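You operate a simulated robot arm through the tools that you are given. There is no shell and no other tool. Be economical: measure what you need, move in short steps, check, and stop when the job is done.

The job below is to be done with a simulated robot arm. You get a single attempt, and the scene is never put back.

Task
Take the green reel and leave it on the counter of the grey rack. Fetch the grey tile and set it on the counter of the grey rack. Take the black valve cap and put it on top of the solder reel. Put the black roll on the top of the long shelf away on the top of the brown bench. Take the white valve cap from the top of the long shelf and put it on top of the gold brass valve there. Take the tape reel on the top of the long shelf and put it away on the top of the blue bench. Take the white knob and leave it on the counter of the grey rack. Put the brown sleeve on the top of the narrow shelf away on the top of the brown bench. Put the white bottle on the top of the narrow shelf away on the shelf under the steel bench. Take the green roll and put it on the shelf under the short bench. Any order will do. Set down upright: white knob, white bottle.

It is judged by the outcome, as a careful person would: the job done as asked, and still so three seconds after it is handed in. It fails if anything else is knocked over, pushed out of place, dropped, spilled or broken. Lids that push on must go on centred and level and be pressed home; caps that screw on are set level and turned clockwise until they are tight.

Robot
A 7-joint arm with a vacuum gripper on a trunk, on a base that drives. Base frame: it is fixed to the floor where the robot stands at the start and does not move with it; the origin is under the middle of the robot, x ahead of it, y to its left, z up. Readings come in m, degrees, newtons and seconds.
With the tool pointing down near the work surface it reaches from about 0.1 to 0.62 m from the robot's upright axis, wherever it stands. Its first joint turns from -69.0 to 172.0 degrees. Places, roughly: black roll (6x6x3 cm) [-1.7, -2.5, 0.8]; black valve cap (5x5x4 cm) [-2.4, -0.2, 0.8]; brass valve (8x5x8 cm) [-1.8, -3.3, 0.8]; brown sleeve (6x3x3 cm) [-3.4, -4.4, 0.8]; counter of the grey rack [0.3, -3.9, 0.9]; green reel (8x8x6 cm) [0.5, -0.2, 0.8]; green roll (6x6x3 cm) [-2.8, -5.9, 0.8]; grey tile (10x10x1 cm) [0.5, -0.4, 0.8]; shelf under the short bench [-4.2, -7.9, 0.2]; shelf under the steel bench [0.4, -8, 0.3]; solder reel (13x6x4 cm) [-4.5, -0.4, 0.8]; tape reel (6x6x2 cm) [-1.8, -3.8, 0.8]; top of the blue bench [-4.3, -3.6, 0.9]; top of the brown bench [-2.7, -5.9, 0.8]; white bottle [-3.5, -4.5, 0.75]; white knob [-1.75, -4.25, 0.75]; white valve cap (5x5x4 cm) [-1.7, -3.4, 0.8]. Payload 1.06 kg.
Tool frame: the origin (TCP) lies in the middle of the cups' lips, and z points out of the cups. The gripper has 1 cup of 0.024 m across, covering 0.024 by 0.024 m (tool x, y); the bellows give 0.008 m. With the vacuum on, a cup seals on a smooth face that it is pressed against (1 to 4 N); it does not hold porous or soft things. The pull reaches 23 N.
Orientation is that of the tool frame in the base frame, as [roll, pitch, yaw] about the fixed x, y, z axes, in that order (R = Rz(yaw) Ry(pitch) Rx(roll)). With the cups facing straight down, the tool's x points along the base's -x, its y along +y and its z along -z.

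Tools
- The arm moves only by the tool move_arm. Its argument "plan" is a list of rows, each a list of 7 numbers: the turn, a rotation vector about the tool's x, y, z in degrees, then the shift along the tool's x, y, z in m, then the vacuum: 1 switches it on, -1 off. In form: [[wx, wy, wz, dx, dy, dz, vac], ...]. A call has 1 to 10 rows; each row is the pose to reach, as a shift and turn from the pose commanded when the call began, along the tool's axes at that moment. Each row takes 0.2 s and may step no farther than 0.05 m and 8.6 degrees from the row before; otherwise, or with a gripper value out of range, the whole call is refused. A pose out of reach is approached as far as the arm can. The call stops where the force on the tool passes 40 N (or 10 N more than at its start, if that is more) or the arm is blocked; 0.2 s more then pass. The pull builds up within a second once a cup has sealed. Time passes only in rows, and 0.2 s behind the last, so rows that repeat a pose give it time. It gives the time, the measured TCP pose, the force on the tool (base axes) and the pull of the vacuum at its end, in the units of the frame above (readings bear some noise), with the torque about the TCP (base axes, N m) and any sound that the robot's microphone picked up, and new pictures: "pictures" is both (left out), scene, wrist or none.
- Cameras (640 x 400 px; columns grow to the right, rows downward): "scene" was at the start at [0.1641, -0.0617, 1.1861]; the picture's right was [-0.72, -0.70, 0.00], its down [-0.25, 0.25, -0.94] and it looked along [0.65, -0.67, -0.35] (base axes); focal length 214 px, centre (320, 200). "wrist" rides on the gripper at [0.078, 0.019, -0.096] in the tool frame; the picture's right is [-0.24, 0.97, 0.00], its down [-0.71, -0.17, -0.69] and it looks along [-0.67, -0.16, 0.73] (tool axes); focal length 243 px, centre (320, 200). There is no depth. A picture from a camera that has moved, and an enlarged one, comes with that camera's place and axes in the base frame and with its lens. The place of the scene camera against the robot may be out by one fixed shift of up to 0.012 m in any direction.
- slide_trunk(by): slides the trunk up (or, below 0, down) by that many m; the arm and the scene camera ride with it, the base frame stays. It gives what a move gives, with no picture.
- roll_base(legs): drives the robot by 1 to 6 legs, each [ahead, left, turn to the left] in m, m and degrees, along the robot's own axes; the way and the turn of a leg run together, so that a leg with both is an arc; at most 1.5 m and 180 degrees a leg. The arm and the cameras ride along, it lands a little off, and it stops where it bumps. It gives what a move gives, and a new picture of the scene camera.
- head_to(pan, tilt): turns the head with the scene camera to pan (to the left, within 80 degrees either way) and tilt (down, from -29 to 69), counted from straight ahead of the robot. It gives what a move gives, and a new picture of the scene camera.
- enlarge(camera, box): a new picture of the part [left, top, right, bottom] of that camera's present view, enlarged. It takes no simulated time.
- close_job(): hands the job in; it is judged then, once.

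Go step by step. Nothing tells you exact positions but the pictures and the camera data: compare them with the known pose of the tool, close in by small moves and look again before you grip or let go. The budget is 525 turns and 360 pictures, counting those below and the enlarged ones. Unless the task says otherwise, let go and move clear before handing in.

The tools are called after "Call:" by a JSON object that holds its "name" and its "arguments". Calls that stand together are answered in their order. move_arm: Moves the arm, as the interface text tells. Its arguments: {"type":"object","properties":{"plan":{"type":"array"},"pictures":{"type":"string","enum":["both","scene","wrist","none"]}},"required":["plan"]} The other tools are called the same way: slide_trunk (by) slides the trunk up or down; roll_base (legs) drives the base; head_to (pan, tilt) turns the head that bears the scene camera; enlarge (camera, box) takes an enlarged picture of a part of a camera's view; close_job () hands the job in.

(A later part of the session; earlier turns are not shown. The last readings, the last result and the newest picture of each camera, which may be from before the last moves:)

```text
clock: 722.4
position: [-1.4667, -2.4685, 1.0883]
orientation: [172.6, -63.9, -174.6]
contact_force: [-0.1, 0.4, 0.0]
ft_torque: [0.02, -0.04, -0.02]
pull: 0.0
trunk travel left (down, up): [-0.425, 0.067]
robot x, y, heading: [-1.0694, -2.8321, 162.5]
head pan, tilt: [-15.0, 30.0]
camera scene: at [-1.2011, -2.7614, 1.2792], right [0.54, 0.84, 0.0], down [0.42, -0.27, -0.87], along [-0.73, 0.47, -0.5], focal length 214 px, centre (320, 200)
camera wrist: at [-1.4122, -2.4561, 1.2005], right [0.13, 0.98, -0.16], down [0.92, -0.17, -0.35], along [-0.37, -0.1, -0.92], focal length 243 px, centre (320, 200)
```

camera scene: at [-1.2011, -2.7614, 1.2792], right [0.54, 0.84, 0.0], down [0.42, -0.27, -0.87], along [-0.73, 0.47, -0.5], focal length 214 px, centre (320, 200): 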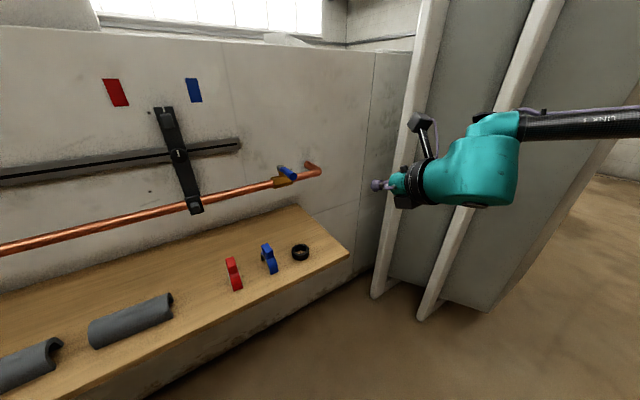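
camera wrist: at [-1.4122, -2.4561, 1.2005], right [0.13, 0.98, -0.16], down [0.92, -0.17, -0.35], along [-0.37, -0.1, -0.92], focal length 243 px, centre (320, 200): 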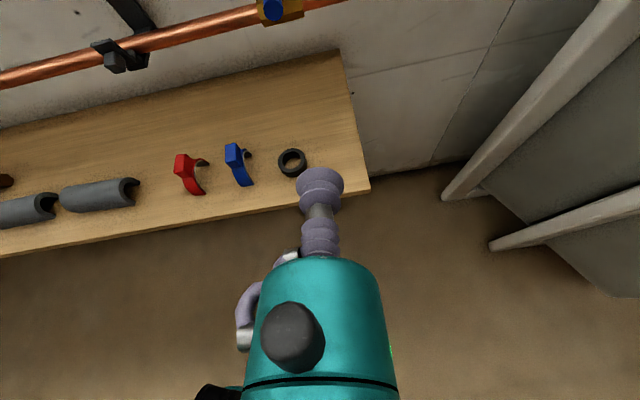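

Call:
{"name": "enlarge", "arguments": {"camera": "wrist", "box": [262, 136, 322, 186]}}

Call:
{"name": "head_to", "arguments": {"pan": -8, "tilt": 36}}

Call:
{"name": "enlarge", "arguments": {"camera": "scene", "box": [270, 185, 350, 245]}}

```text
8.00 times, centred on (292, 161) of wrist
camera zoom: at [-1.4122, -2.4561, 1.2005], right [0.13, 0.98, -0.16], down [0.92, -0.17, -0.35], along [-0.37, -0.1, -0.92], focal length 1941 px, centre (544, 512)
```

zoom: 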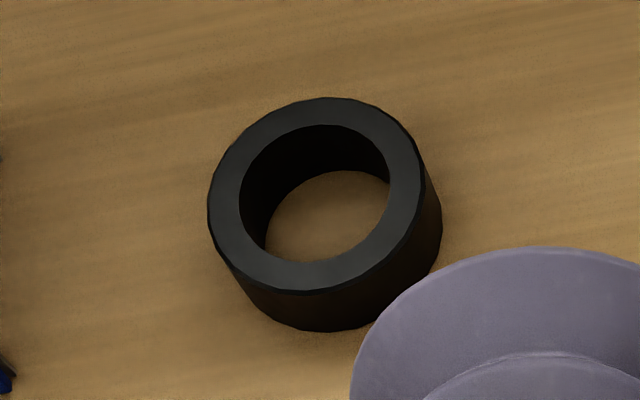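

```text
clock: 723.1
position: [-1.4649, -2.4675, 1.0884]
orientation: [172.4, -63.8, -174.6]
contact_force: [0.3, 0.0, -0.3]
ft_torque: [-0.03, 0.0, -0.05]
pull: 0.0
trunk travel left (down, up): [-0.425, 0.067]
robot x, y, heading: [-1.069, -2.838, 162.4]
head pan, tilt: [-8.0, 36.0]
camera scene: at [-1.2036, -2.7726, 1.27], right [0.43, 0.9, 0.0], down [0.53, -0.25, -0.81], along [-0.73, 0.35, -0.59], focal length 214 px, centre (320, 200)
```

scene: 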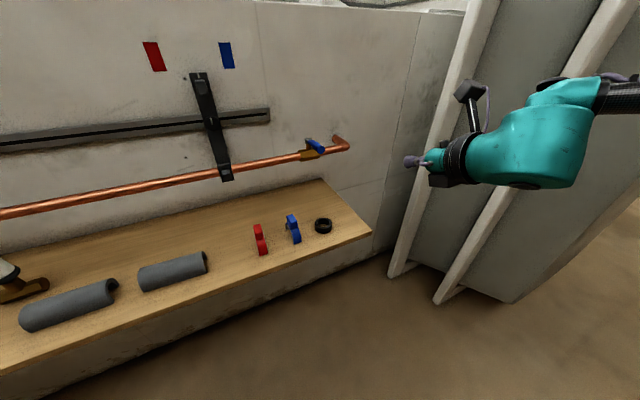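

```text
6.67 times, centred on (310, 215) of scene
camera zoom: at [-1.2036, -2.7726, 1.27], right [0.43, 0.9, 0.0], down [0.53, -0.25, -0.81], along [-0.73, 0.35, -0.59], focal length 1430 px, centre (387, 100)
```

zoom: 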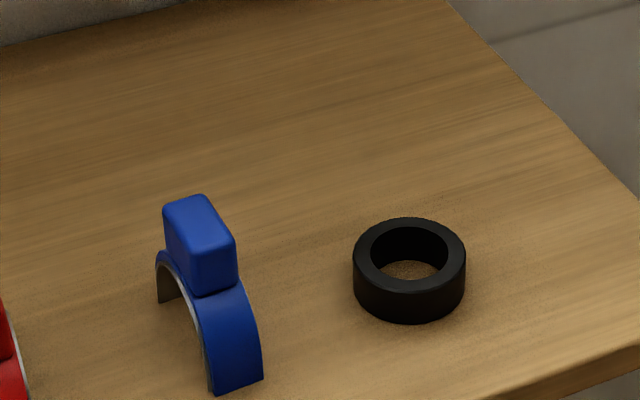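

Ring: about 53 mm across with a 36 mm hole. I'll bring the tool nearly horizontal (15° down) in front of it and look at its side closely.

Call:
{"name": "move_arm", "arguments": {"plan": [[1.2, 5.4, 1.3, -0.026, -0.016, 0.034, 0], [2.3, 10.7, 2.6, -0.053, -0.032, 0.069, 0], [2.3, 10.7, 2.6, -0.079, -0.047, 0.103, 0], [2.3, 10.7, 2.6, -0.106, -0.063, 0.138, 0], [2.3, 10.7, 2.6, -0.132, -0.079, 0.172, 0], [2.3, 10.7, 2.6, -0.1586, -0.0946, 0.207, 0]]}}

```text
clock: 724.5
position: [-1.6071, -2.5253, 0.9712]
orientation: [180.0, -71.5, -179.9]
contact_force: [0.4, -0.7, 0.5]
ft_torque: [-0.04, 0.03, -0.02]
pull: 0.1
out of reach, approached as far as the arm can: row 3, 4, 5, 6
trunk travel left (down, up): [-0.425, 0.067]
robot x, y, heading: [-1.0699, -2.8322, 162.2]
head pan, tilt: [-8.0, 36.0]
camera scene: at [-1.2041, -2.7729, 1.2699], right [0.43, 0.9, 0.0], down [0.53, -0.25, -0.81], along [-0.73, 0.35, -0.59], focal length 214 px, centre (320, 200)
camera wrist: at [-1.5392, -2.5055, 1.0754], right [0.07, 0.97, -0.22], down [0.87, -0.17, -0.46], along [-0.48, -0.16, -0.86], focal length 243 px, centre (320, 200)
```

scene: 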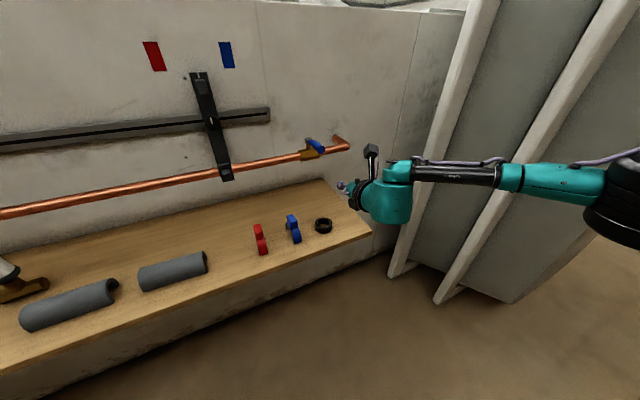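
wrist: 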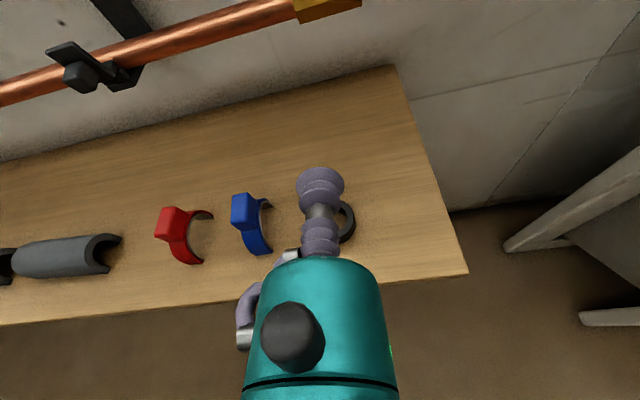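

Call:
{"name": "move_arm", "arguments": {"plan": [[0, 0, 0, -0.01, -0.01, -0.03, 0], [0, 0, 0, -0.017, -0.02, -0.05, 0]], "pictures": "none"}}

Call:
{"name": "slide_trunk", "arguments": {"by": -0.13}}

Call:
{"name": "move_arm", "arguments": {"plan": [[0, 0, 0, 0, 0, 0, 0]]}}

```text
clock: 725.1
position: [-1.5543, -2.5421, 0.9832]
orientation: [-179.8, -71.2, -179.8]
contact_force: [0.5, -0.6, -0.7]
ft_torque: [0.0, 0.03, -0.01]
pull: 0.0
out of reach, approached as far as the arm can: row 1, 2
trunk travel left (down, up): [-0.425, 0.067]
robot x, y, heading: [-1.0732, -2.8327, 162.3]
head pan, tilt: [-8.0, 36.0]
```

```text
clock: 726.6
position: [-1.5555, -2.542, 0.8522]
orientation: [180.0, -71.7, -179.9]
contact_force: [0.5, -0.3, -0.5]
ft_torque: [0.0, 0.01, -0.01]
pull: 0.1
trunk travel left (down, up): [-0.295, 0.197]
robot x, y, heading: [-1.0691, -2.8362, 162.1]
head pan, tilt: [-8.0, 36.0]
```

```text
clock: 727.0
position: [-1.5555, -2.5416, 0.8528]
orientation: [-179.9, -71.6, -179.8]
contact_force: [-0.5, 0.4, -0.2]
ft_torque: [0.0, -0.01, 0.03]
pull: 0.0
trunk travel left (down, up): [-0.295, 0.197]
robot x, y, heading: [-1.0682, -2.839, 162.4]
head pan, tilt: [-8.0, 36.0]
camera scene: at [-1.2424, -2.7603, 1.1327], right [0.43, 0.9, 0.0], down [0.53, -0.25, -0.81], along [-0.73, 0.35, -0.59], focal length 214 px, centre (320, 200)
camera wrist: at [-1.487, -2.5219, 0.9571], right [0.07, 0.97, -0.22], down [0.87, -0.17, -0.46], along [-0.48, -0.16, -0.86], focal length 243 px, centre (320, 200)
```

scene: 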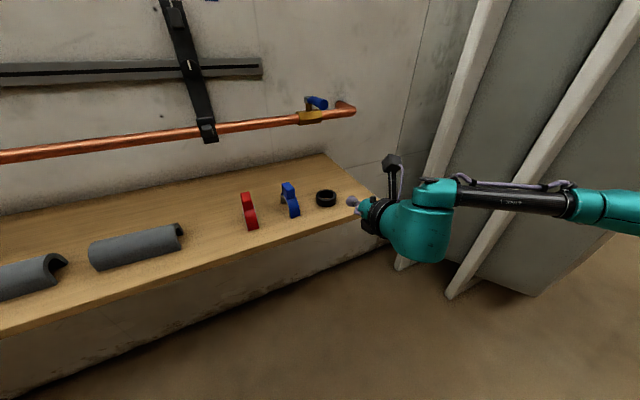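
wrist: 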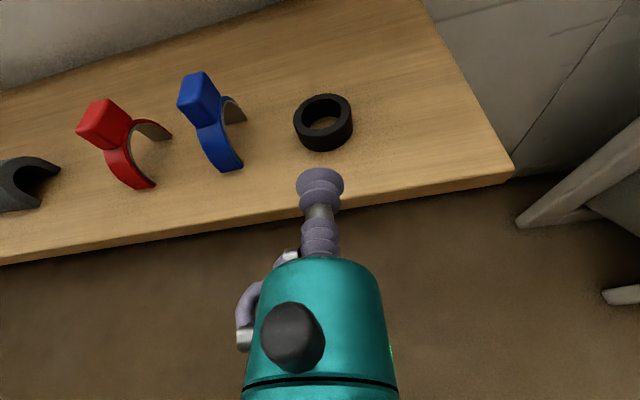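

Call:
{"name": "enlarge", "arguments": {"camera": "wrist", "box": [272, 80, 372, 220]}}

Call:
{"name": "enlarge", "arguments": {"camera": "scene", "box": [290, 165, 390, 235]}}

```text
2.86 times, centred on (322, 150) of wrist
camera zoom: at [-1.487, -2.5219, 0.9571], right [0.07, 0.97, -0.22], down [0.87, -0.17, -0.46], along [-0.48, -0.16, -0.86], focal length 693 px, centre (314, 343)
```

zoom: 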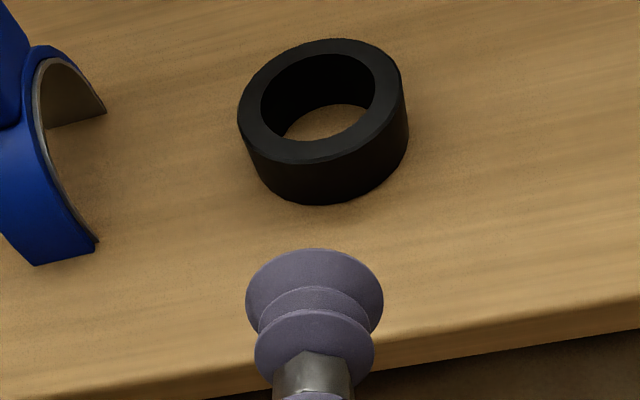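

```text
5.71 times, centred on (340, 200) of scene
camera zoom: at [-1.2424, -2.7603, 1.1327], right [0.43, 0.9, 0.0], down [0.53, -0.25, -0.81], along [-0.73, 0.35, -0.59], focal length 1226 px, centre (206, 200)
```

zoom: 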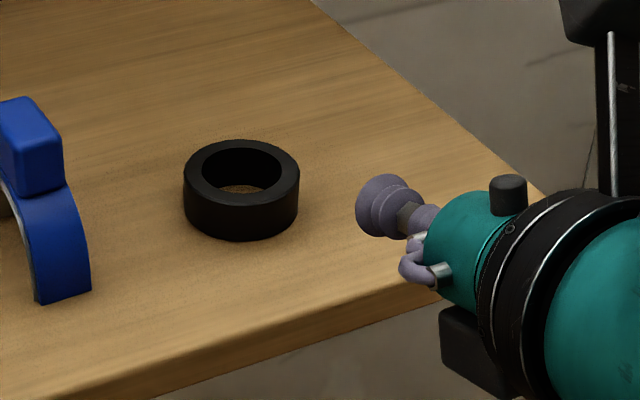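

The ring is only about 21 mm tall, so the cup (24 mm) barely suits its side. I'll first test a gentle vertical press on its middle, in case it's effectively closed there; tool back to vertical and base a bit closer.

Call:
{"name": "move_arm", "arguments": {"plan": [[0, -7, 0, 0.02, 0, -0.007, 0], [0, -15, 0, 0.04, 0, -0.013, 0], [0, -23, 0, 0.06, 0, -0.02, 0], [0, -31, 0, 0.08, 0, -0.027, 0], [0, -39, 0, 0.1, 0, -0.033, 0], [0, -47, 0, 0.12, 0, -0.04, 0], [0, -55, 0, 0.12, 0, -0.04, 0], [0, -63, 0, 0.12, 0, -0.04, 0], [0, -71.5, 0, 0.12, 0, -0.04, 0]], "pictures": "none"}}

Call:
{"name": "roll_base", "arguments": {"legs": [[0.12, 0, 0], [0, 0, 10]]}}

Call:
{"name": "move_arm", "arguments": {"plan": [[0, 0, 0, 0, 0, 0, 0]], "pictures": "wrist"}}

```text
clock: 729.0
position: [-1.5276, -2.5052, 0.993]
orientation: [-179.8, 0.0, -179.7]
contact_force: [0.8, -0.3, -0.2]
ft_torque: [0.0, 0.05, 0.01]
pull: 0.1
out of reach, approached as far as the arm can: row 8, 9
trunk travel left (down, up): [-0.295, 0.197]
robot x, y, heading: [-1.0716, -2.8323, 162.1]
head pan, tilt: [-8.0, 36.0]
```

```text
clock: 731.0
position: [-1.693, -2.5529, 0.9915]
orientation: [-180.0, -0.1, -169.7]
contact_force: [-0.2, 0.2, -0.4]
ft_torque: [0.0, -0.02, 0.0]
pull: 0.1
trunk travel left (down, up): [-0.295, 0.197]
robot x, y, heading: [-1.181, -2.7968, 172.3]
head pan, tilt: [-8.0, 36.0]
camera scene: at [-1.3658, -2.7558, 1.1326], right [0.27, 0.96, 0.0], down [0.57, -0.16, -0.81], along [-0.78, 0.22, -0.59], focal length 214 px, centre (320, 200)
```

scene: 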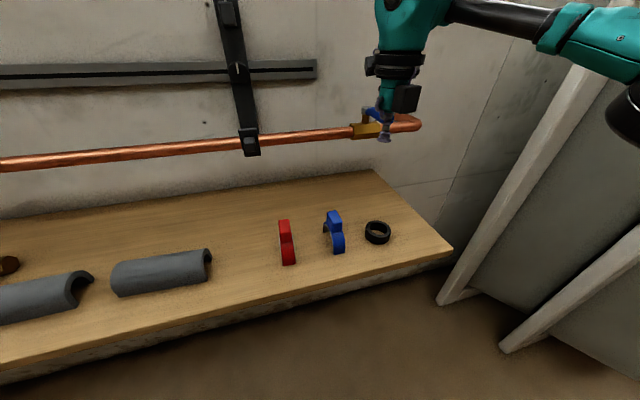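

```text
clock: 731.4
position: [-1.6936, -2.5536, 0.9908]
orientation: [180.0, -0.3, -169.7]
contact_force: [-0.3, -0.5, -0.2]
ft_torque: [0.02, 0.02, 0.0]
pull: 0.1
trunk travel left (down, up): [-0.295, 0.197]
robot x, y, heading: [-1.1835, -2.7982, 172.4]
head pan, tilt: [-8.0, 36.0]
camera wrist: at [-1.7717, -2.5473, 1.0868], right [0.06, 1.0, 0.0], down [0.73, -0.04, 0.68], along [0.68, -0.04, -0.73], focal length 243 px, centre (320, 200)
```

wrist: 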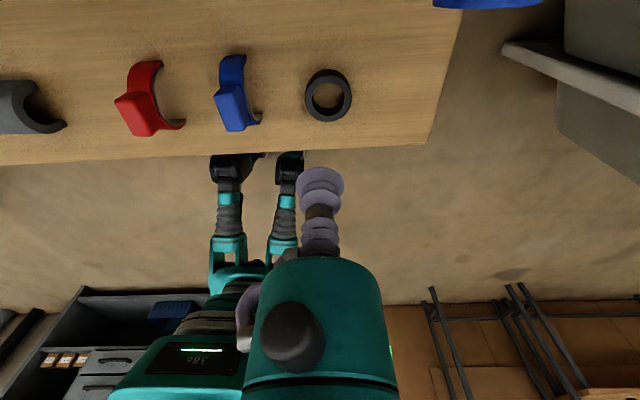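

Call:
{"name": "move_arm", "arguments": {"plan": [[0, 0, 0, -0.0241, 0.0064, 0.03, 0], [0, 0, 0, -0.0241, 0.0064, 0.07, 0], [0, 0, 0, -0.0241, 0.0064, 0.11, 0], [0, 0, 0, -0.0241, 0.0064, 0.15, 0], [0, 0, 0, -0.0241, 0.0064, 0.17, 0], [0, 0, 0, -0.0241, 0.0064, 0.17, 0]], "pictures": "wrist"}}

Call:
{"name": "enlarge", "arguments": {"camera": "scene", "box": [320, 180, 440, 260]}}

```text
clock: 732.8
position: [-1.6719, -2.5429, 0.8209]
orientation: [-179.9, -0.2, -169.8]
contact_force: [0.0, -0.1, 0.5]
ft_torque: [0.0, -0.01, 0.01]
pull: 0.1
trunk travel left (down, up): [-0.295, 0.197]
robot x, y, heading: [-1.1849, -2.7999, 172.4]
head pan, tilt: [-8.0, 36.0]
camera wrist: at [-1.7498, -2.5377, 0.9163], right [0.06, 1.0, 0.0], down [0.73, -0.04, 0.68], along [0.68, -0.04, -0.73], focal length 243 px, centre (320, 200)
```

wrist: 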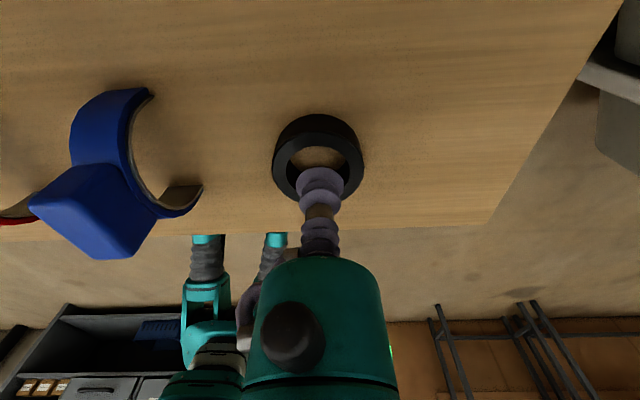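

```text
5.00 times, centred on (380, 220) of scene
camera zoom: at [-1.3657, -2.7558, 1.1327], right [0.27, 0.96, 0.0], down [0.57, -0.16, -0.81], along [-0.78, 0.22, -0.59], focal length 1072 px, centre (20, 100)
```

zoom: 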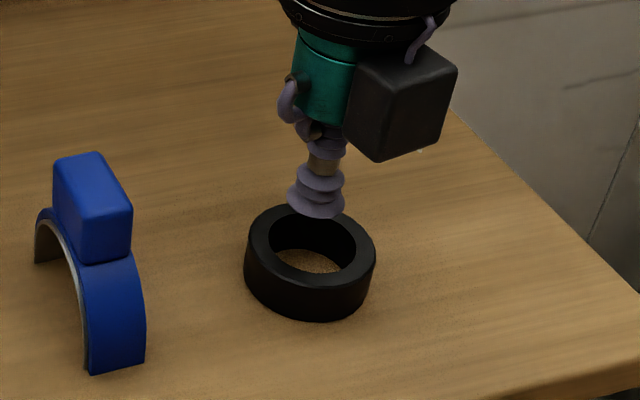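

Call:
{"name": "move_arm", "arguments": {"plan": [[0, 0, 0, -0.004, 0, 0.012, 1], [0, 0, 0, -0.004, 0, 0.02, 1], [0, 0, 0, -0.004, 0, 0.024, 1], [0, 0, 0, -0.004, 0, 0.028, 1], [0, 0, 0, -0.004, 0, 0.031, 1], [0, 0, 0, -0.004, 0, 0.031, 1]], "pictures": "wrist"}}

```text
clock: 734.2
position: [-1.6679, -2.5435, 0.7924]
orientation: [179.9, -0.4, -169.8]
contact_force: [-0.8, 2.2, 27.0]
ft_torque: [-0.04, -0.08, 0.01]
pull: 22.7
trunk travel left (down, up): [-0.295, 0.197]
robot x, y, heading: [-1.1822, -2.7979, 172.5]
head pan, tilt: [-8.0, 36.0]
camera wrist: at [-1.7452, -2.5368, 0.8881], right [0.06, 1.0, 0.0], down [0.73, -0.04, 0.68], along [0.68, -0.04, -0.73], focal length 243 px, centre (320, 200)
```

wrist: 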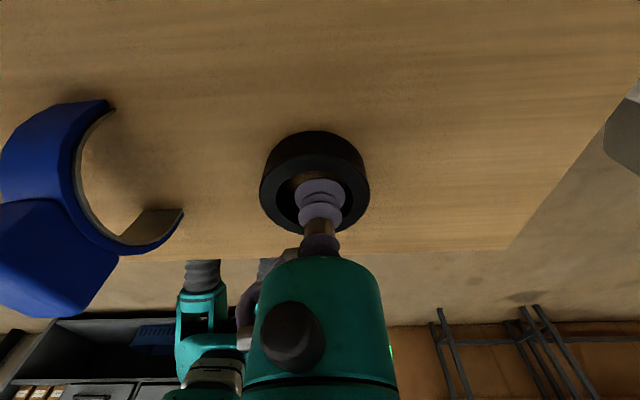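

It sealed with contact at the ring's top height. I'll lift gently to verify it's the roll that is held.

Call:
{"name": "move_arm", "arguments": {"plan": [[0, 0, 0, 0, 0, -0.006, 1], [0, 0, 0, 0, 0, -0.012, 1], [0, 0, 0, 0, 0, -0.03, 1], [0, 0, 0, 0, 0, -0.06, 1]], "pictures": "scene"}}

```text
clock: 735.2
position: [-1.6672, -2.5404, 0.8512]
orientation: [-180.0, -0.1, -169.8]
contact_force: [0.5, -0.1, 0.0]
ft_torque: [0.0, -0.02, -0.04]
pull: 22.9
trunk travel left (down, up): [-0.295, 0.197]
robot x, y, heading: [-1.1843, -2.7985, 172.4]
head pan, tilt: [-8.0, 36.0]
camera scene: at [-1.3656, -2.7559, 1.1327], right [0.27, 0.96, 0.0], down [0.57, -0.16, -0.81], along [-0.78, 0.22, -0.59], focal length 214 px, centre (320, 200)
```

scene: 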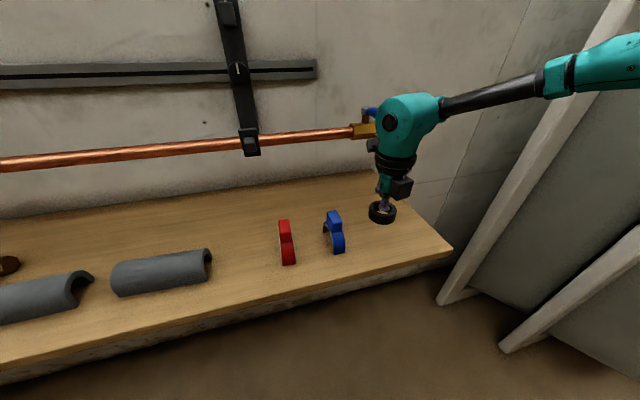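

The roll is held. I'll tuck it and head to the brown bench.

Call:
{"name": "move_arm", "arguments": {"plan": [[0, 0, 0, 0, 0, -0.04, 1], [0, 0, 0, 0, 0, -0.08, 1], [0, 0, 0, -0.035, 0, -0.11, 1], [0, 0, 0, -0.07, 0, -0.14, 1], [0, 0, 0, -0.11, -0.005, -0.16, 1], [0, 0, 0, -0.15, -0.01, -0.175, 1], [0, 0, 0, -0.19, -0.015, -0.185, 1], [0, 0, 0, -0.23, -0.018, -0.19, 1], [0, 0, 0, -0.256, -0.02, -0.195, 1]], "pictures": "none"}}

Call:
{"name": "roll_base", "arguments": {"legs": [[-0.6, 0, 0], [0, 0, -82.4]]}}

```text
clock: 737.2
position: [-1.4106, -2.5163, 1.0454]
orientation: [-180.0, 0.0, -169.7]
contact_force: [0.1, -0.4, 0.3]
ft_torque: [-0.01, 0.01, 0.0]
pull: 22.9
trunk travel left (down, up): [-0.295, 0.197]
robot x, y, heading: [-1.182, -2.7956, 172.3]
head pan, tilt: [-8.0, 36.0]
```

```text
clock: 744.1
position: [-0.3411, -2.6118, 1.0448]
orientation: [179.9, -0.3, 107.9]
contact_force: [0.5, -0.2, 0.0]
ft_torque: [0.01, -0.01, 0.01]
pull: 22.8
trunk travel left (down, up): [-0.295, 0.197]
robot x, y, heading: [-0.5922, -2.879, 90.3]
head pan, tilt: [-8.0, 36.0]
camera scene: at [-0.5762, -2.6822, 1.1326], right [0.99, -0.14, 0.0], down [-0.08, -0.58, -0.81], along [0.11, 0.8, -0.59], focal length 214 px, centre (320, 200)
```

scene: 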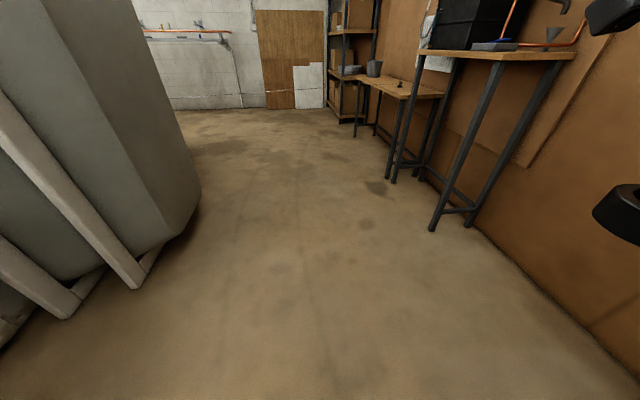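

Call:
{"name": "enlarge", "arguments": {"camera": "scene", "box": [180, 60, 460, 260]}}

```text
2.00 times, centred on (320, 160) of scene
camera zoom: at [-0.5762, -2.6822, 1.1326], right [0.99, -0.14, 0.0], down [-0.08, -0.58, -0.81], along [0.11, 0.8, -0.59], focal length 429 px, centre (320, 280)
```

zoom: 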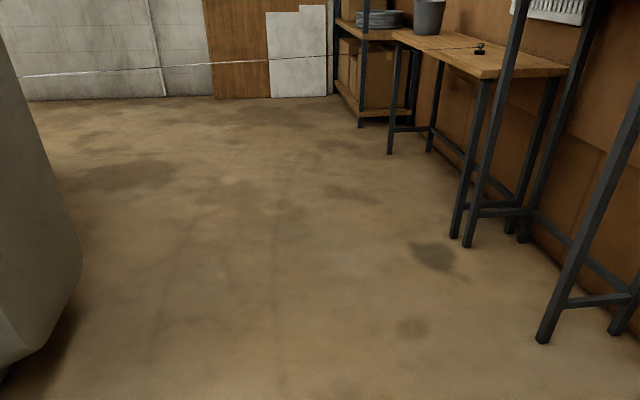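

The cord is still undisturbed. Driving on to the brown bench.

Call:
{"name": "roll_base", "arguments": {"legs": [[-1.4, -0.05, 0], [-1.2, 0, 0], [-1.05, 0.75, 0], [0, 1.15, 0]]}}

Call:
{"name": "head_to", "arguments": {"pan": 0, "tilt": 40}}

```text
clock: 773.4
position: [-2.2508, -6.2118, 1.0452]
orientation: [-180.0, -0.1, 106.0]
contact_force: [0.2, 0.3, -0.7]
ft_torque: [-0.03, 0.0, -0.01]
pull: 23.0
trunk travel left (down, up): [-0.295, 0.197]
robot x, y, heading: [-2.5118, -6.4679, 88.2]
head pan, tilt: [-8.0, 36.0]
camera scene: at [-2.4882, -6.2745, 1.1326], right [0.99, -0.17, 0.0], down [-0.1, -0.58, -0.81], along [0.14, 0.8, -0.59], focal length 214 px, centre (320, 200)
```

scene: 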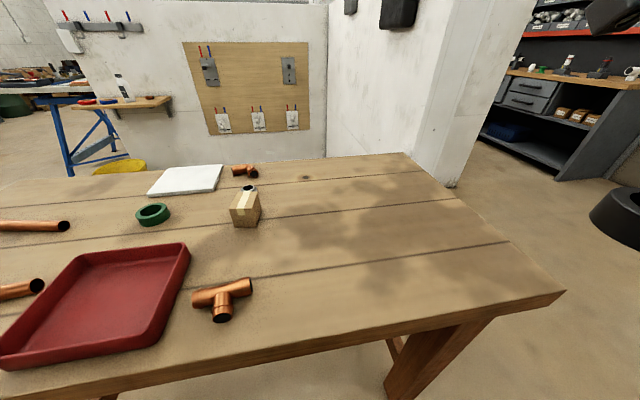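

```text
clock: 774.0
position: [-2.2514, -6.2122, 1.045]
orientation: [179.9, -0.2, 106.1]
contact_force: [-0.1, -0.3, -0.8]
ft_torque: [-0.01, 0.01, 0.01]
pull: 23.0
trunk travel left (down, up): [-0.295, 0.197]
robot x, y, heading: [-2.5044, -6.4667, 88.0]
head pan, tilt: [0.0, 40.0]
camera scene: at [-2.5004, -6.2758, 1.1266], right [1.0, -0.03, 0.0], down [-0.02, -0.64, -0.77], along [0.03, 0.77, -0.64], focal length 214 px, centre (320, 200)
```

scene: 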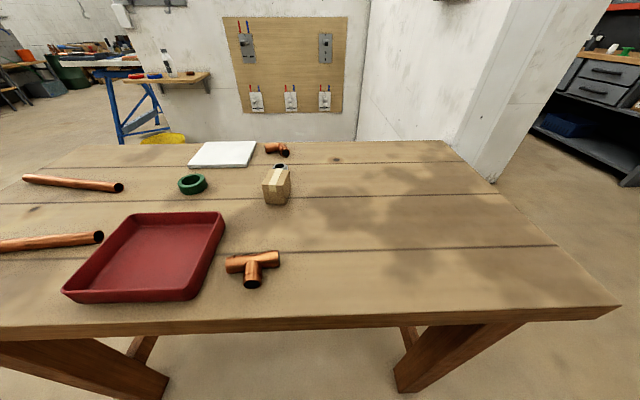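

The right half of the brown bench is free. I'll set the roll at about (-2.31, -5.99).

Call:
{"name": "move_arm", "arguments": {"plan": [[0, 0, 0, 0.04, 0, 0.02, 1], [0, 0, 0, 0.08, 0.001, 0.04, 1], [0, 0, 0, 0.12, 0.002, 0.06, 1], [0, 0, 0, 0.16, 0.003, 0.08, 1], [0, 0, 0, 0.2, 0.004, 0.1, 1], [0, 0, 0, 0.2296, 0.0046, 0.13, 1], [0, 0, 0, 0.2296, 0.0046, 0.165, 1], [0, 0, 0, 0.2296, 0.0046, 0.19, 1]]}}

```text
clock: 775.9
position: [-2.3123, -5.9881, 0.8537]
orientation: [-180.0, -0.2, 106.1]
contact_force: [-1.0, -0.4, 0.1]
ft_torque: [-0.02, 0.0, 0.03]
pull: 23.1
trunk travel left (down, up): [-0.295, 0.197]
robot x, y, heading: [-2.5093, -6.4698, 88.3]
head pan, tilt: [0.0, 40.0]
camera scene: at [-2.5004, -6.2757, 1.1266], right [1.0, -0.03, 0.0], down [-0.02, -0.64, -0.77], along [0.02, 0.77, -0.64], focal length 214 px, centre (320, 200)
camera wrist: at [-2.3132, -5.9077, 0.9495], right [1.0, 0.04, 0.0], down [0.03, -0.73, 0.68], along [0.03, -0.68, -0.73], focal length 243 px, centre (320, 200)
```

scene: 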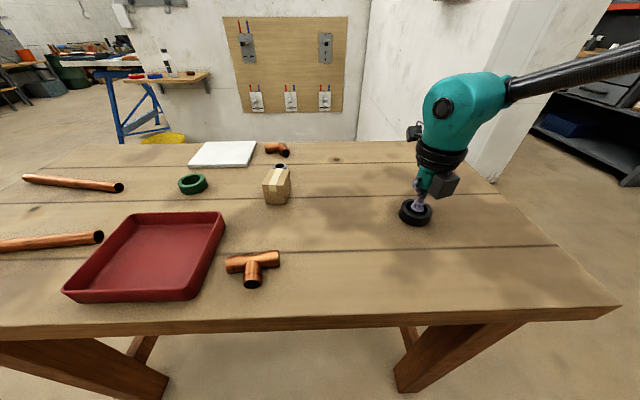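
wrist: 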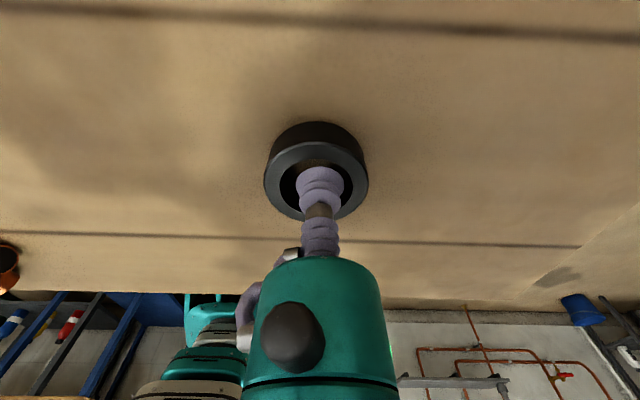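

Call:
{"name": "move_arm", "arguments": {"plan": [[0, 0, 0, 0, 0, 0.006, 1], [0, 0, 0, 0, 0, 0.012, 1], [0, 0, 0, 0, 0, 0.016, 1], [0, 0, 0, 0, 0, 0.019, 1], [0, 0, 0, 0, 0, 0.022, 1], [0, 0, 0, 0, 0, 0.025, 1]], "pictures": "none"}}

```text
clock: 776.8
position: [-2.3119, -5.987, 0.8422]
orientation: [179.9, -0.9, 106.0]
contact_force: [1.0, -4.8, 15.7]
ft_torque: [-0.02, 0.05, 0.0]
pull: 23.0
trunk travel left (down, up): [-0.295, 0.197]
robot x, y, heading: [-2.5059, -6.4692, 88.1]
head pan, tilt: [0.0, 40.0]
stopped in row 4: the force on the tool passed its limit at 44 N (the readings are from after the stop); the commanded pose is now the measured one
```

Contact. Release and lift.

Call:
{"name": "move_arm", "arguments": {"plan": [[0, 0, 0, 0, 0, -0.002, -1], [0, 0, 0, 0, 0, -0.002, -1], [0, 0, 0, 0, 0, -0.004, -1], [0, 0, 0, 0, 0, -0.004, -1], [0, 0, 0, 0, 0, -0.015, -1], [0, 0, 0, 0, 0, -0.05, -1], [0, 0, 0, 0, 0, -0.09, -1]], "pictures": "scene"}}

```text
clock: 778.4
position: [-2.3117, -5.9896, 0.9303]
orientation: [-180.0, -0.6, 106.0]
contact_force: [0.4, -0.1, -0.4]
ft_torque: [0.02, 0.01, 0.02]
pull: 0.1
trunk travel left (down, up): [-0.295, 0.197]
robot x, y, heading: [-2.5072, -6.4635, 88.2]
head pan, tilt: [0.0, 40.0]
camera scene: at [-2.5004, -6.2759, 1.1266], right [1.0, -0.03, 0.0], down [-0.02, -0.64, -0.77], along [0.02, 0.77, -0.64], focal length 214 px, centre (320, 200)
```

scene: 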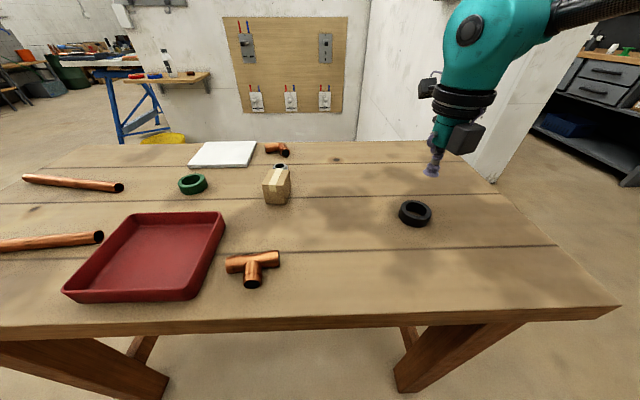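

The black roll is on the brown bench. The green roll (another ring) is at about (-2.78, -5.86); I'll raise the tool and shift the base left for it.

Call:
{"name": "move_arm", "arguments": {"plan": [[0, 0, 0, -0.03, 0, -0.03, 0], [0, 0, 0, -0.06, 0, -0.06, 0], [0, 0, 0, -0.1, 0, -0.08, 0], [0, 0, 0, -0.13, 0, -0.1, 0]], "pictures": "none"}}

Call:
{"name": "roll_base", "arguments": {"legs": [[0.02, 0.46, 1.8]]}}

Call:
{"name": "enlarge", "arguments": {"camera": "wrist", "box": [0, 0, 640, 400]}}

```text
clock: 779.4
position: [-2.2747, -6.1157, 1.0276]
orientation: [180.0, -0.6, 106.0]
contact_force: [0.0, -0.6, 0.5]
ft_torque: [0.0, 0.04, -0.01]
pull: 0.1
trunk travel left (down, up): [-0.295, 0.197]
robot x, y, heading: [-2.5095, -6.467, 88.1]
head pan, tilt: [0.0, 40.0]
```

```text
clock: 783.9
position: [-2.7478, -6.0799, 1.0275]
orientation: [-179.9, -0.7, 107.9]
contact_force: [0.6, -0.4, 0.7]
ft_torque: [0.0, 0.0, 0.03]
pull: 0.1
trunk travel left (down, up): [-0.295, 0.197]
robot x, y, heading: [-2.9665, -6.4437, 90.1]
head pan, tilt: [0.0, 40.0]
camera scene: at [-2.9661, -6.2483, 1.1266], right [1.0, 0.0, 0.0], down [0.0, -0.64, -0.77], along [0.0, 0.77, -0.64], focal length 214 px, centre (320, 200)
```

scene: 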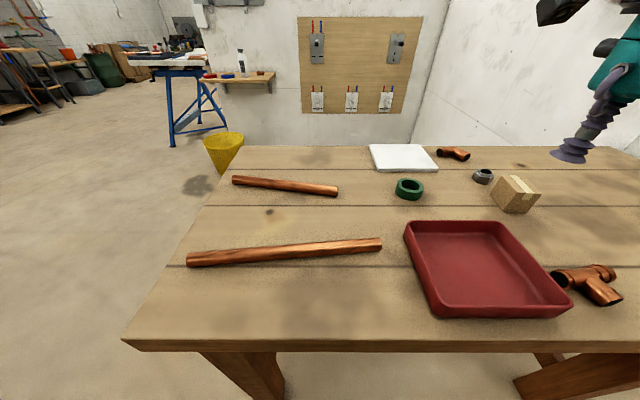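

```text
1.00 times, centred on (320, 200) of wrist (not enlarged: the box is as wide or as high as the picture)
camera zoom: at [-2.7511, -6.0001, 1.1244], right [1.0, 0.08, 0.0], down [0.06, -0.73, 0.68], along [0.05, -0.68, -0.74], focal length 243 px, centre (320, 200)
```

zoom: 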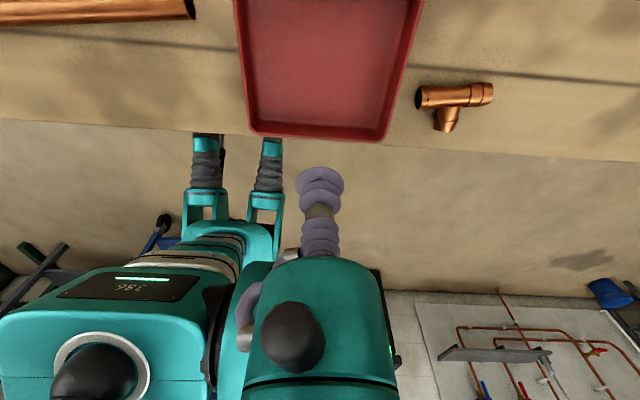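

Call:
{"name": "roll_base", "arguments": {"legs": [[0, -0.19, 0], [0, 0, 22]]}}

Call:
{"name": "head_to", "arguments": {"pan": -22, "tilt": 45}}

```text
clock: 787.4
position: [-2.7066, -6.0226, 1.0293]
orientation: [-179.9, -0.7, 129.9]
contact_force: [-0.3, 0.2, -0.4]
ft_torque: [0.01, -0.01, -0.02]
pull: 0.0
trunk travel left (down, up): [-0.295, 0.197]
robot x, y, heading: [-2.7824, -6.4387, 111.9]
head pan, tilt: [0.0, 40.0]
camera scene: at [-2.846, -6.2616, 1.1266], right [0.93, 0.37, 0.0], down [0.24, -0.6, -0.77], along [-0.29, 0.71, -0.64], focal length 214 px, centre (320, 200)
```

scene: 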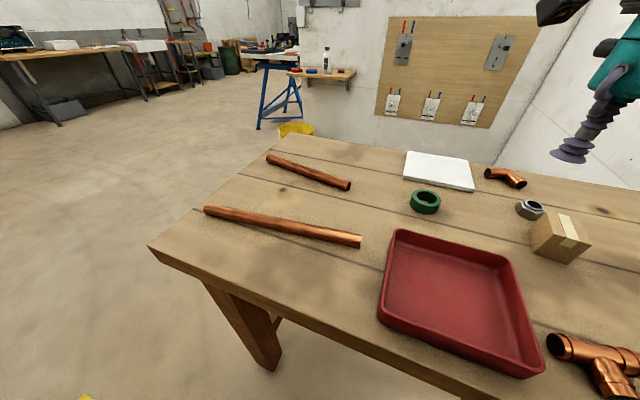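

```text
clock: 788.2
position: [-2.7086, -6.0221, 1.0281]
orientation: [-179.9, -0.8, 129.8]
contact_force: [-0.3, 0.2, -0.4]
ft_torque: [0.02, 0.02, -0.01]
pull: 0.1
trunk travel left (down, up): [-0.295, 0.197]
robot x, y, heading: [-2.7779, -6.4374, 111.9]
head pan, tilt: [-22.0, 45.0]
camera scene: at [-2.8142, -6.2592, 1.1194], right [1.0, 0.0, 0.0], down [0.0, -0.71, -0.71], along [0.0, 0.71, -0.71], focal length 214 px, centre (320, 200)
```

scene: 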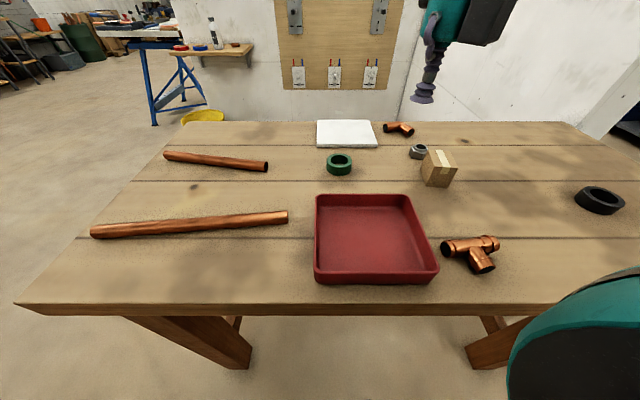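

Call:
{"name": "move_arm", "arguments": {"plan": [[0, 0, 0, 0.035, 0.01, 0.02, 0], [0, 0, 0, 0.07, 0.02, 0.04, 0], [0, 0, 0, 0.105, 0.03, 0.06, 0], [0, 0, 0, 0.14, 0.04, 0.08, 0], [0, 0, 0, 0.1714, 0.0505, 0.1, 0]]}}

```text
clock: 789.5
position: [-2.7785, -5.8562, 0.9322]
orientation: [-179.9, -0.7, 129.8]
contact_force: [-0.4, 0.2, -0.2]
ft_torque: [0.01, -0.04, -0.02]
pull: 0.1
trunk travel left (down, up): [-0.295, 0.197]
robot x, y, heading: [-2.7808, -6.439, 111.8]
head pan, tilt: [-22.0, 45.0]
camera scene: at [-2.8142, -6.2589, 1.1193], right [1.0, 0.0, 0.0], down [0.0, -0.71, -0.71], along [0.0, 0.71, -0.71], focal length 214 px, centre (320, 200)
camera wrist: at [-2.8114, -5.7843, 1.0275], right [0.9, 0.44, 0.0], down [0.33, -0.66, 0.68], along [0.3, -0.61, -0.74], focal length 243 px, centre (320, 200)
```

scene: 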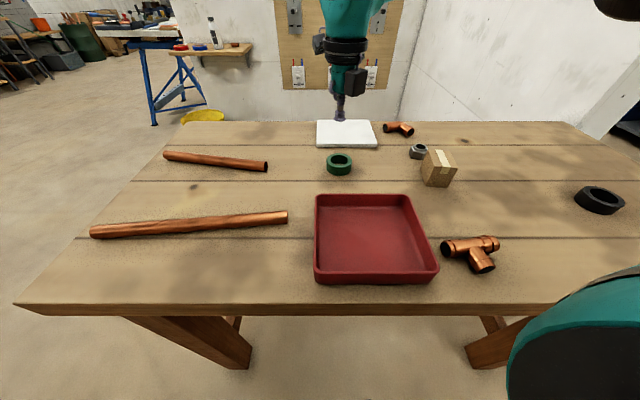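
wrist: 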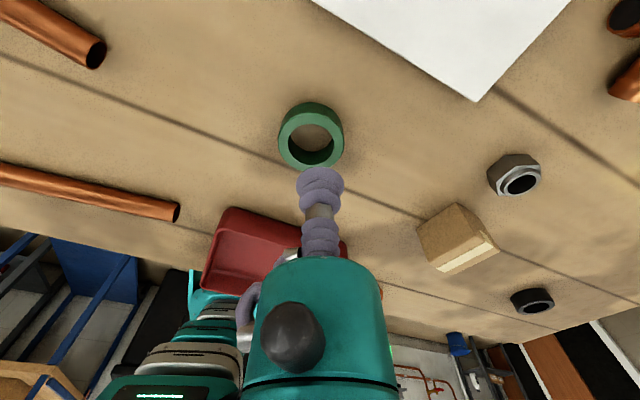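

Call:
{"name": "move_arm", "arguments": {"plan": [[0, 0, 0, -0.0204, -0.0099, 0.02, 1], [0, 0, 0, -0.0204, -0.0099, 0.05, 1], [0, 0, 0, -0.0204, -0.0099, 0.07, 1], [0, 0, 0, -0.0204, -0.0099, 0.07, 1]], "pictures": "wrist"}}

```text
clock: 790.5
position: [-2.775, -5.8802, 0.8608]
orientation: [-179.9, -0.7, 129.9]
contact_force: [-0.1, -0.1, -0.1]
ft_torque: [-0.02, -0.01, 0.01]
pull: 0.2
trunk travel left (down, up): [-0.295, 0.197]
robot x, y, heading: [-2.7796, -6.4421, 112.0]
head pan, tilt: [-22.0, 45.0]
camera wrist: at [-2.8078, -5.8082, 0.9564], right [0.9, 0.44, 0.0], down [0.33, -0.66, 0.68], along [0.3, -0.61, -0.74], focal length 243 px, centre (320, 200)
```

wrist: 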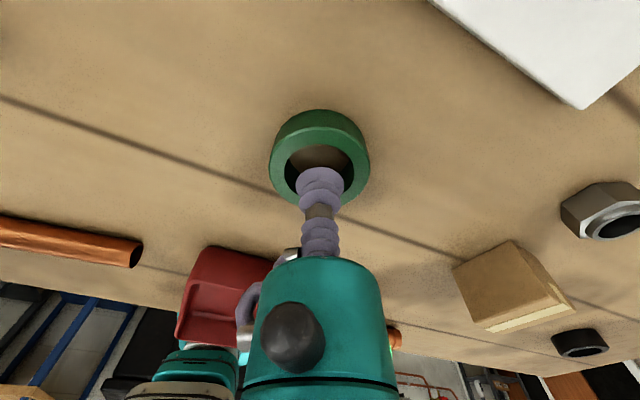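

Call:
{"name": "move_arm", "arguments": {"plan": [[0, 0, 0, 0, 0, 0.008, 1], [0, 0, 0, 0, 0, 0.013, 1], [0, 0, 0, 0, 0, 0.016, 1], [0, 0, 0, 0, 0, 0.018, 1], [0, 0, 0, 0, 0, 0.02, 1], [0, 0, 0, 0, 0, 0.02, 1]], "pictures": "none"}}

```text
clock: 791.9
position: [-2.7747, -5.8799, 0.8422]
orientation: [179.9, -1.0, 129.7]
contact_force: [-1.3, 7.1, 31.3]
ft_torque: [-0.13, -0.12, -0.01]
pull: 22.7
trunk travel left (down, up): [-0.295, 0.197]
robot x, y, heading: [-2.7792, -6.4396, 111.9]
head pan, tilt: [-22.0, 45.0]
```

The green roll is held. I'll lift, tuck, and go look at the short bench.

Call:
{"name": "move_arm", "arguments": {"plan": [[0, 0, 0, 0, 0, -0.01, 1], [0, 0, 0, 0, 0, -0.04, 1], [0, 0, 0, 0, 0, -0.08, 1], [0, 0, 0, -0.02, 0, -0.11, 1], [0, 0, 0, -0.06, -0.005, -0.13, 1], [0, 0, 0, -0.1, -0.01, -0.15, 1], [0, 0, 0, -0.14, -0.015, -0.17, 1], [0, 0, 0, -0.18, -0.02, -0.185, 1], [0, 0, 0, -0.22, -0.025, -0.195, 1], [0, 0, 0, -0.255, -0.03, -0.2, 1]], "pictures": "wrist"}}

Call:
{"name": "roll_base", "arguments": {"legs": [[-0.2, 0, 0], [0, 0, 68], [1.1, 0, 0], [0, 0, 90]]}}

Call:
{"name": "head_to", "arguments": {"pan": 0, "tilt": 25}}

```text
clock: 794.0
position: [-2.6327, -6.0963, 1.0366]
orientation: [-180.0, -0.6, 129.9]
contact_force: [-0.7, -0.5, 0.1]
ft_torque: [-0.01, -0.01, 0.02]
pull: 23.3
trunk travel left (down, up): [-0.295, 0.197]
robot x, y, heading: [-2.7765, -6.4394, 111.9]
head pan, tilt: [-22.0, 45.0]
camera wrist: at [-2.6661, -6.024, 1.133], right [0.9, 0.44, 0.0], down [0.33, -0.66, 0.68], along [0.3, -0.61, -0.74], focal length 243 px, centre (320, 200)
```

wrist: 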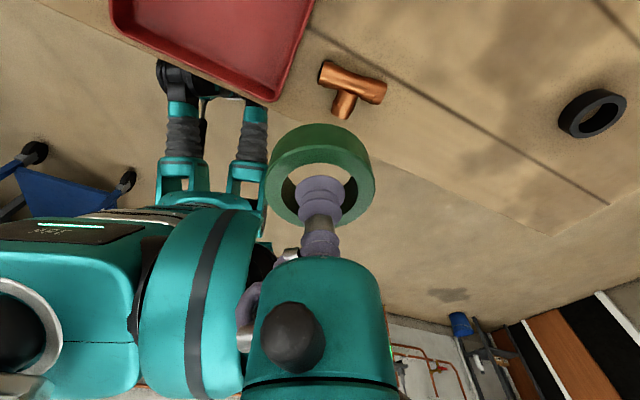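

```text
clock: 807.7
position: [-4.0616, -6.9048, 1.0377]
orientation: [180.0, -0.6, -71.0]
contact_force: [0.1, 1.0, -0.7]
ft_torque: [0.02, 0.01, 0.0]
pull: 23.0
trunk travel left (down, up): [-0.295, 0.197]
robot x, y, heading: [-3.8019, -6.6332, -88.9]
head pan, tilt: [-22.0, 45.0]
camera scene: at [-3.8263, -6.8077, 1.1194], right [-0.93, 0.36, 0.0], down [0.25, 0.66, -0.71], along [-0.25, -0.66, -0.71], focal length 214 px, centre (320, 200)
```

scene: 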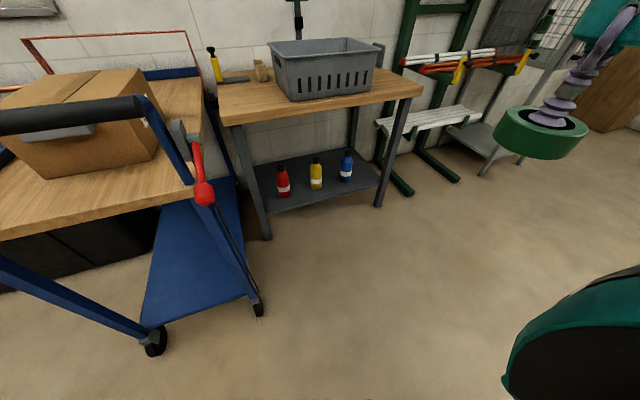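

```text
clock: 808.6
position: [-4.0613, -6.9048, 1.0373]
orientation: [-179.9, -0.7, -71.0]
contact_force: [0.1, 0.1, -0.8]
ft_torque: [-0.03, 0.02, 0.02]
pull: 23.0
trunk travel left (down, up): [-0.295, 0.197]
robot x, y, heading: [-3.805, -6.6352, -89.0]
head pan, tilt: [0.0, 25.0]
camera scene: at [-3.7956, -6.8238, 1.1499], right [-1.0, -0.02, 0.0], down [-0.01, 0.42, -0.91], along [0.02, -0.91, -0.42], focal length 214 px, centre (320, 200)
```

scene: 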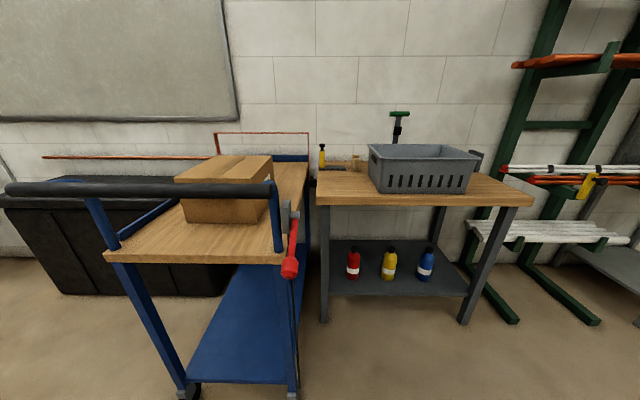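

The short bench's shelf (z≈0.255, front at y≈-7.62) has free space right of the blue bottle, about x=-4.49. I'll line up, lower the trunk fully and test low reach in the open first.

Call:
{"name": "roll_base", "arguments": {"legs": [[0.1, -0.5, -1.0]]}}

Call:
{"name": "slide_trunk", "arguments": {"by": -0.29}}

Call:
{"name": "move_arm", "arguments": {"plan": [[0, 0, 0, 0.03, 0, 0.03, 1], [0, 0, 0, 0.06, 0, 0.06, 1], [0, 0, 0, 0.09, 0, 0.09, 1], [0, 0, 0, 0.12, 0, 0.12, 1], [0, 0, 0, 0.15, 0, 0.15, 1], [0, 0, 0, 0.17, 0, 0.19, 1], [0, 0, 0, 0.19, 0, 0.23, 1], [0, 0, 0, 0.2, 0, 0.27, 1]]}}

```text
clock: 813.5
position: [-4.5626, -7.0092, 1.0364]
orientation: [-180.0, -0.6, -71.8]
contact_force: [0.2, -0.1, 0.2]
ft_torque: [0.01, -0.04, 0.03]
pull: 22.5
trunk travel left (down, up): [-0.295, 0.197]
robot x, y, heading: [-4.3041, -6.7417, -89.5]
head pan, tilt: [0.0, 25.0]
camera scene: at [-4.2976, -6.9308, 1.1499], right [-1.0, -0.01, 0.0], down [0.0, 0.42, -0.91], along [0.01, -0.91, -0.42], focal length 214 px, centre (320, 200)
```

scene: 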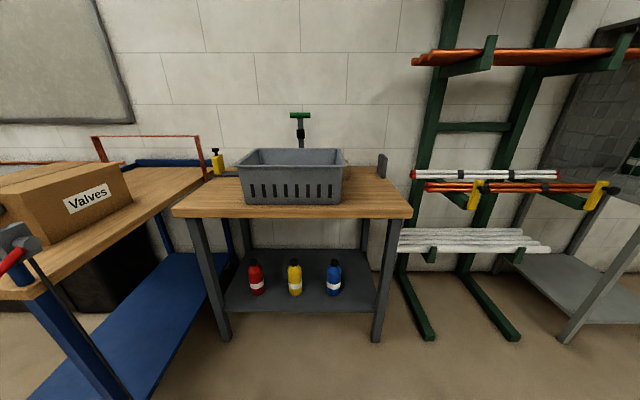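

```text
clock: 816.4
position: [-4.5644, -7.0091, 0.7474]
orientation: [180.0, -0.7, -71.7]
contact_force: [-0.2, -0.1, -0.1]
ft_torque: [0.02, 0.0, -0.02]
pull: 22.9
trunk travel left (down, up): [-0.005, 0.487]
robot x, y, heading: [-4.3043, -6.7398, -89.5]
head pan, tilt: [0.0, 25.0]
```

```text
clock: 818.2
position: [-4.5003, -7.2003, 0.4787]
orientation: [179.9, -0.7, -71.8]
contact_force: [-0.8, -0.4, -0.2]
ft_torque: [0.02, -0.03, -0.02]
pull: 23.0
trunk travel left (down, up): [-0.005, 0.487]
robot x, y, heading: [-4.3005, -6.74, -89.5]
head pan, tilt: [0.0, 25.0]
camera scene: at [-4.297, -7.0166, 0.8528], right [-1.0, -0.01, 0.0], down [0.0, 0.42, -0.91], along [0.01, -0.91, -0.42], focal length 214 px, centre (320, 200)
camera wrist: at [-4.4933, -7.2802, 0.5749], right [-1.0, -0.08, 0.0], down [-0.06, 0.73, 0.68], along [-0.05, 0.67, -0.74], focal length 243 px, centre (320, 200)
```

scene: 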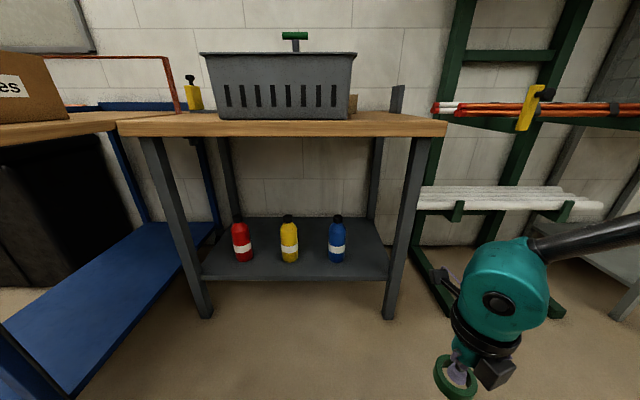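
wrist: 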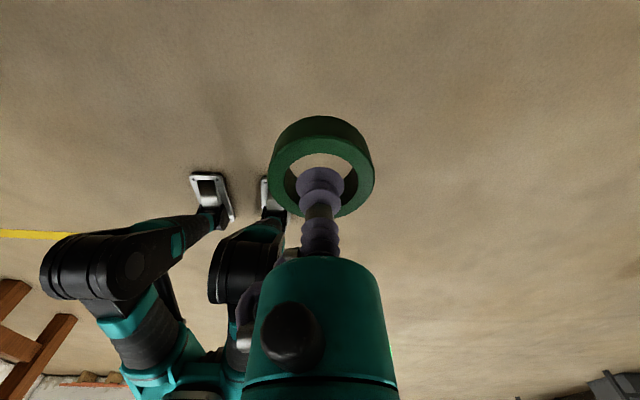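

Low reach works so far. Continue down to ring height in the open.

Call:
{"name": "move_arm", "arguments": {"plan": [[0, 0, 0, 0, 0, 0.04, 1], [0, 0, 0, 0, 0, 0.08, 1], [0, 0, 0, 0, 0, 0.12, 1], [0, 0, 0, 0, 0, 0.16, 1]]}}

```text
clock: 819.2
position: [-4.5009, -7.2029, 0.3192]
orientation: [-180.0, -0.7, -71.8]
contact_force: [-0.2, 0.7, -0.1]
ft_torque: [0.0, 0.0, 0.02]
pull: 23.2
trunk travel left (down, up): [-0.005, 0.487]
robot x, y, heading: [-4.3014, -6.7437, -89.8]
head pan, tilt: [0.0, 25.0]
camera scene: at [-4.2969, -7.0166, 0.8528], right [-1.0, -0.01, 0.0], down [0.0, 0.42, -0.91], along [0.01, -0.91, -0.42], focal length 214 px, centre (320, 200)
camera wrist: at [-4.4919, -7.2814, 0.4158], right [-1.0, -0.08, 0.0], down [-0.06, 0.73, 0.68], along [-0.05, 0.67, -0.74], focal length 243 px, centre (320, 200)
```

scene: 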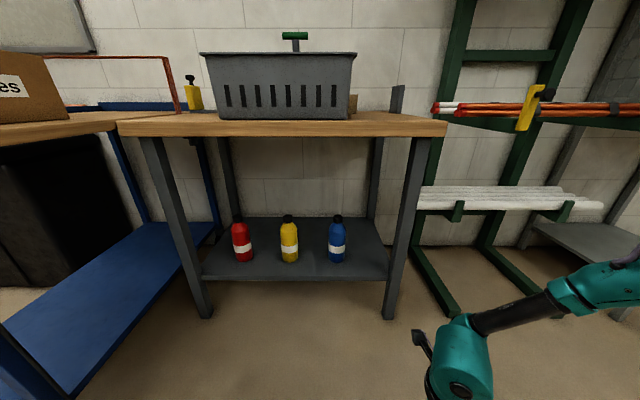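
wrist: 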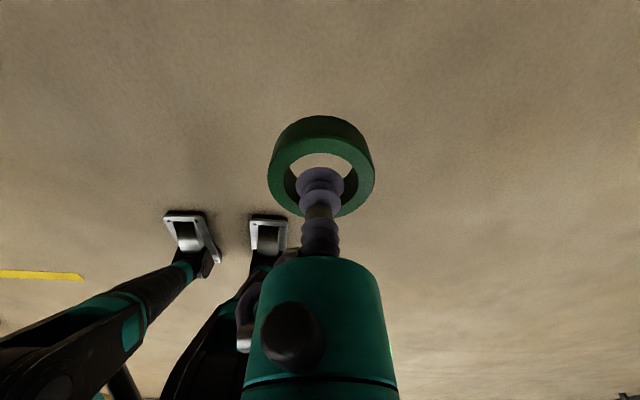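

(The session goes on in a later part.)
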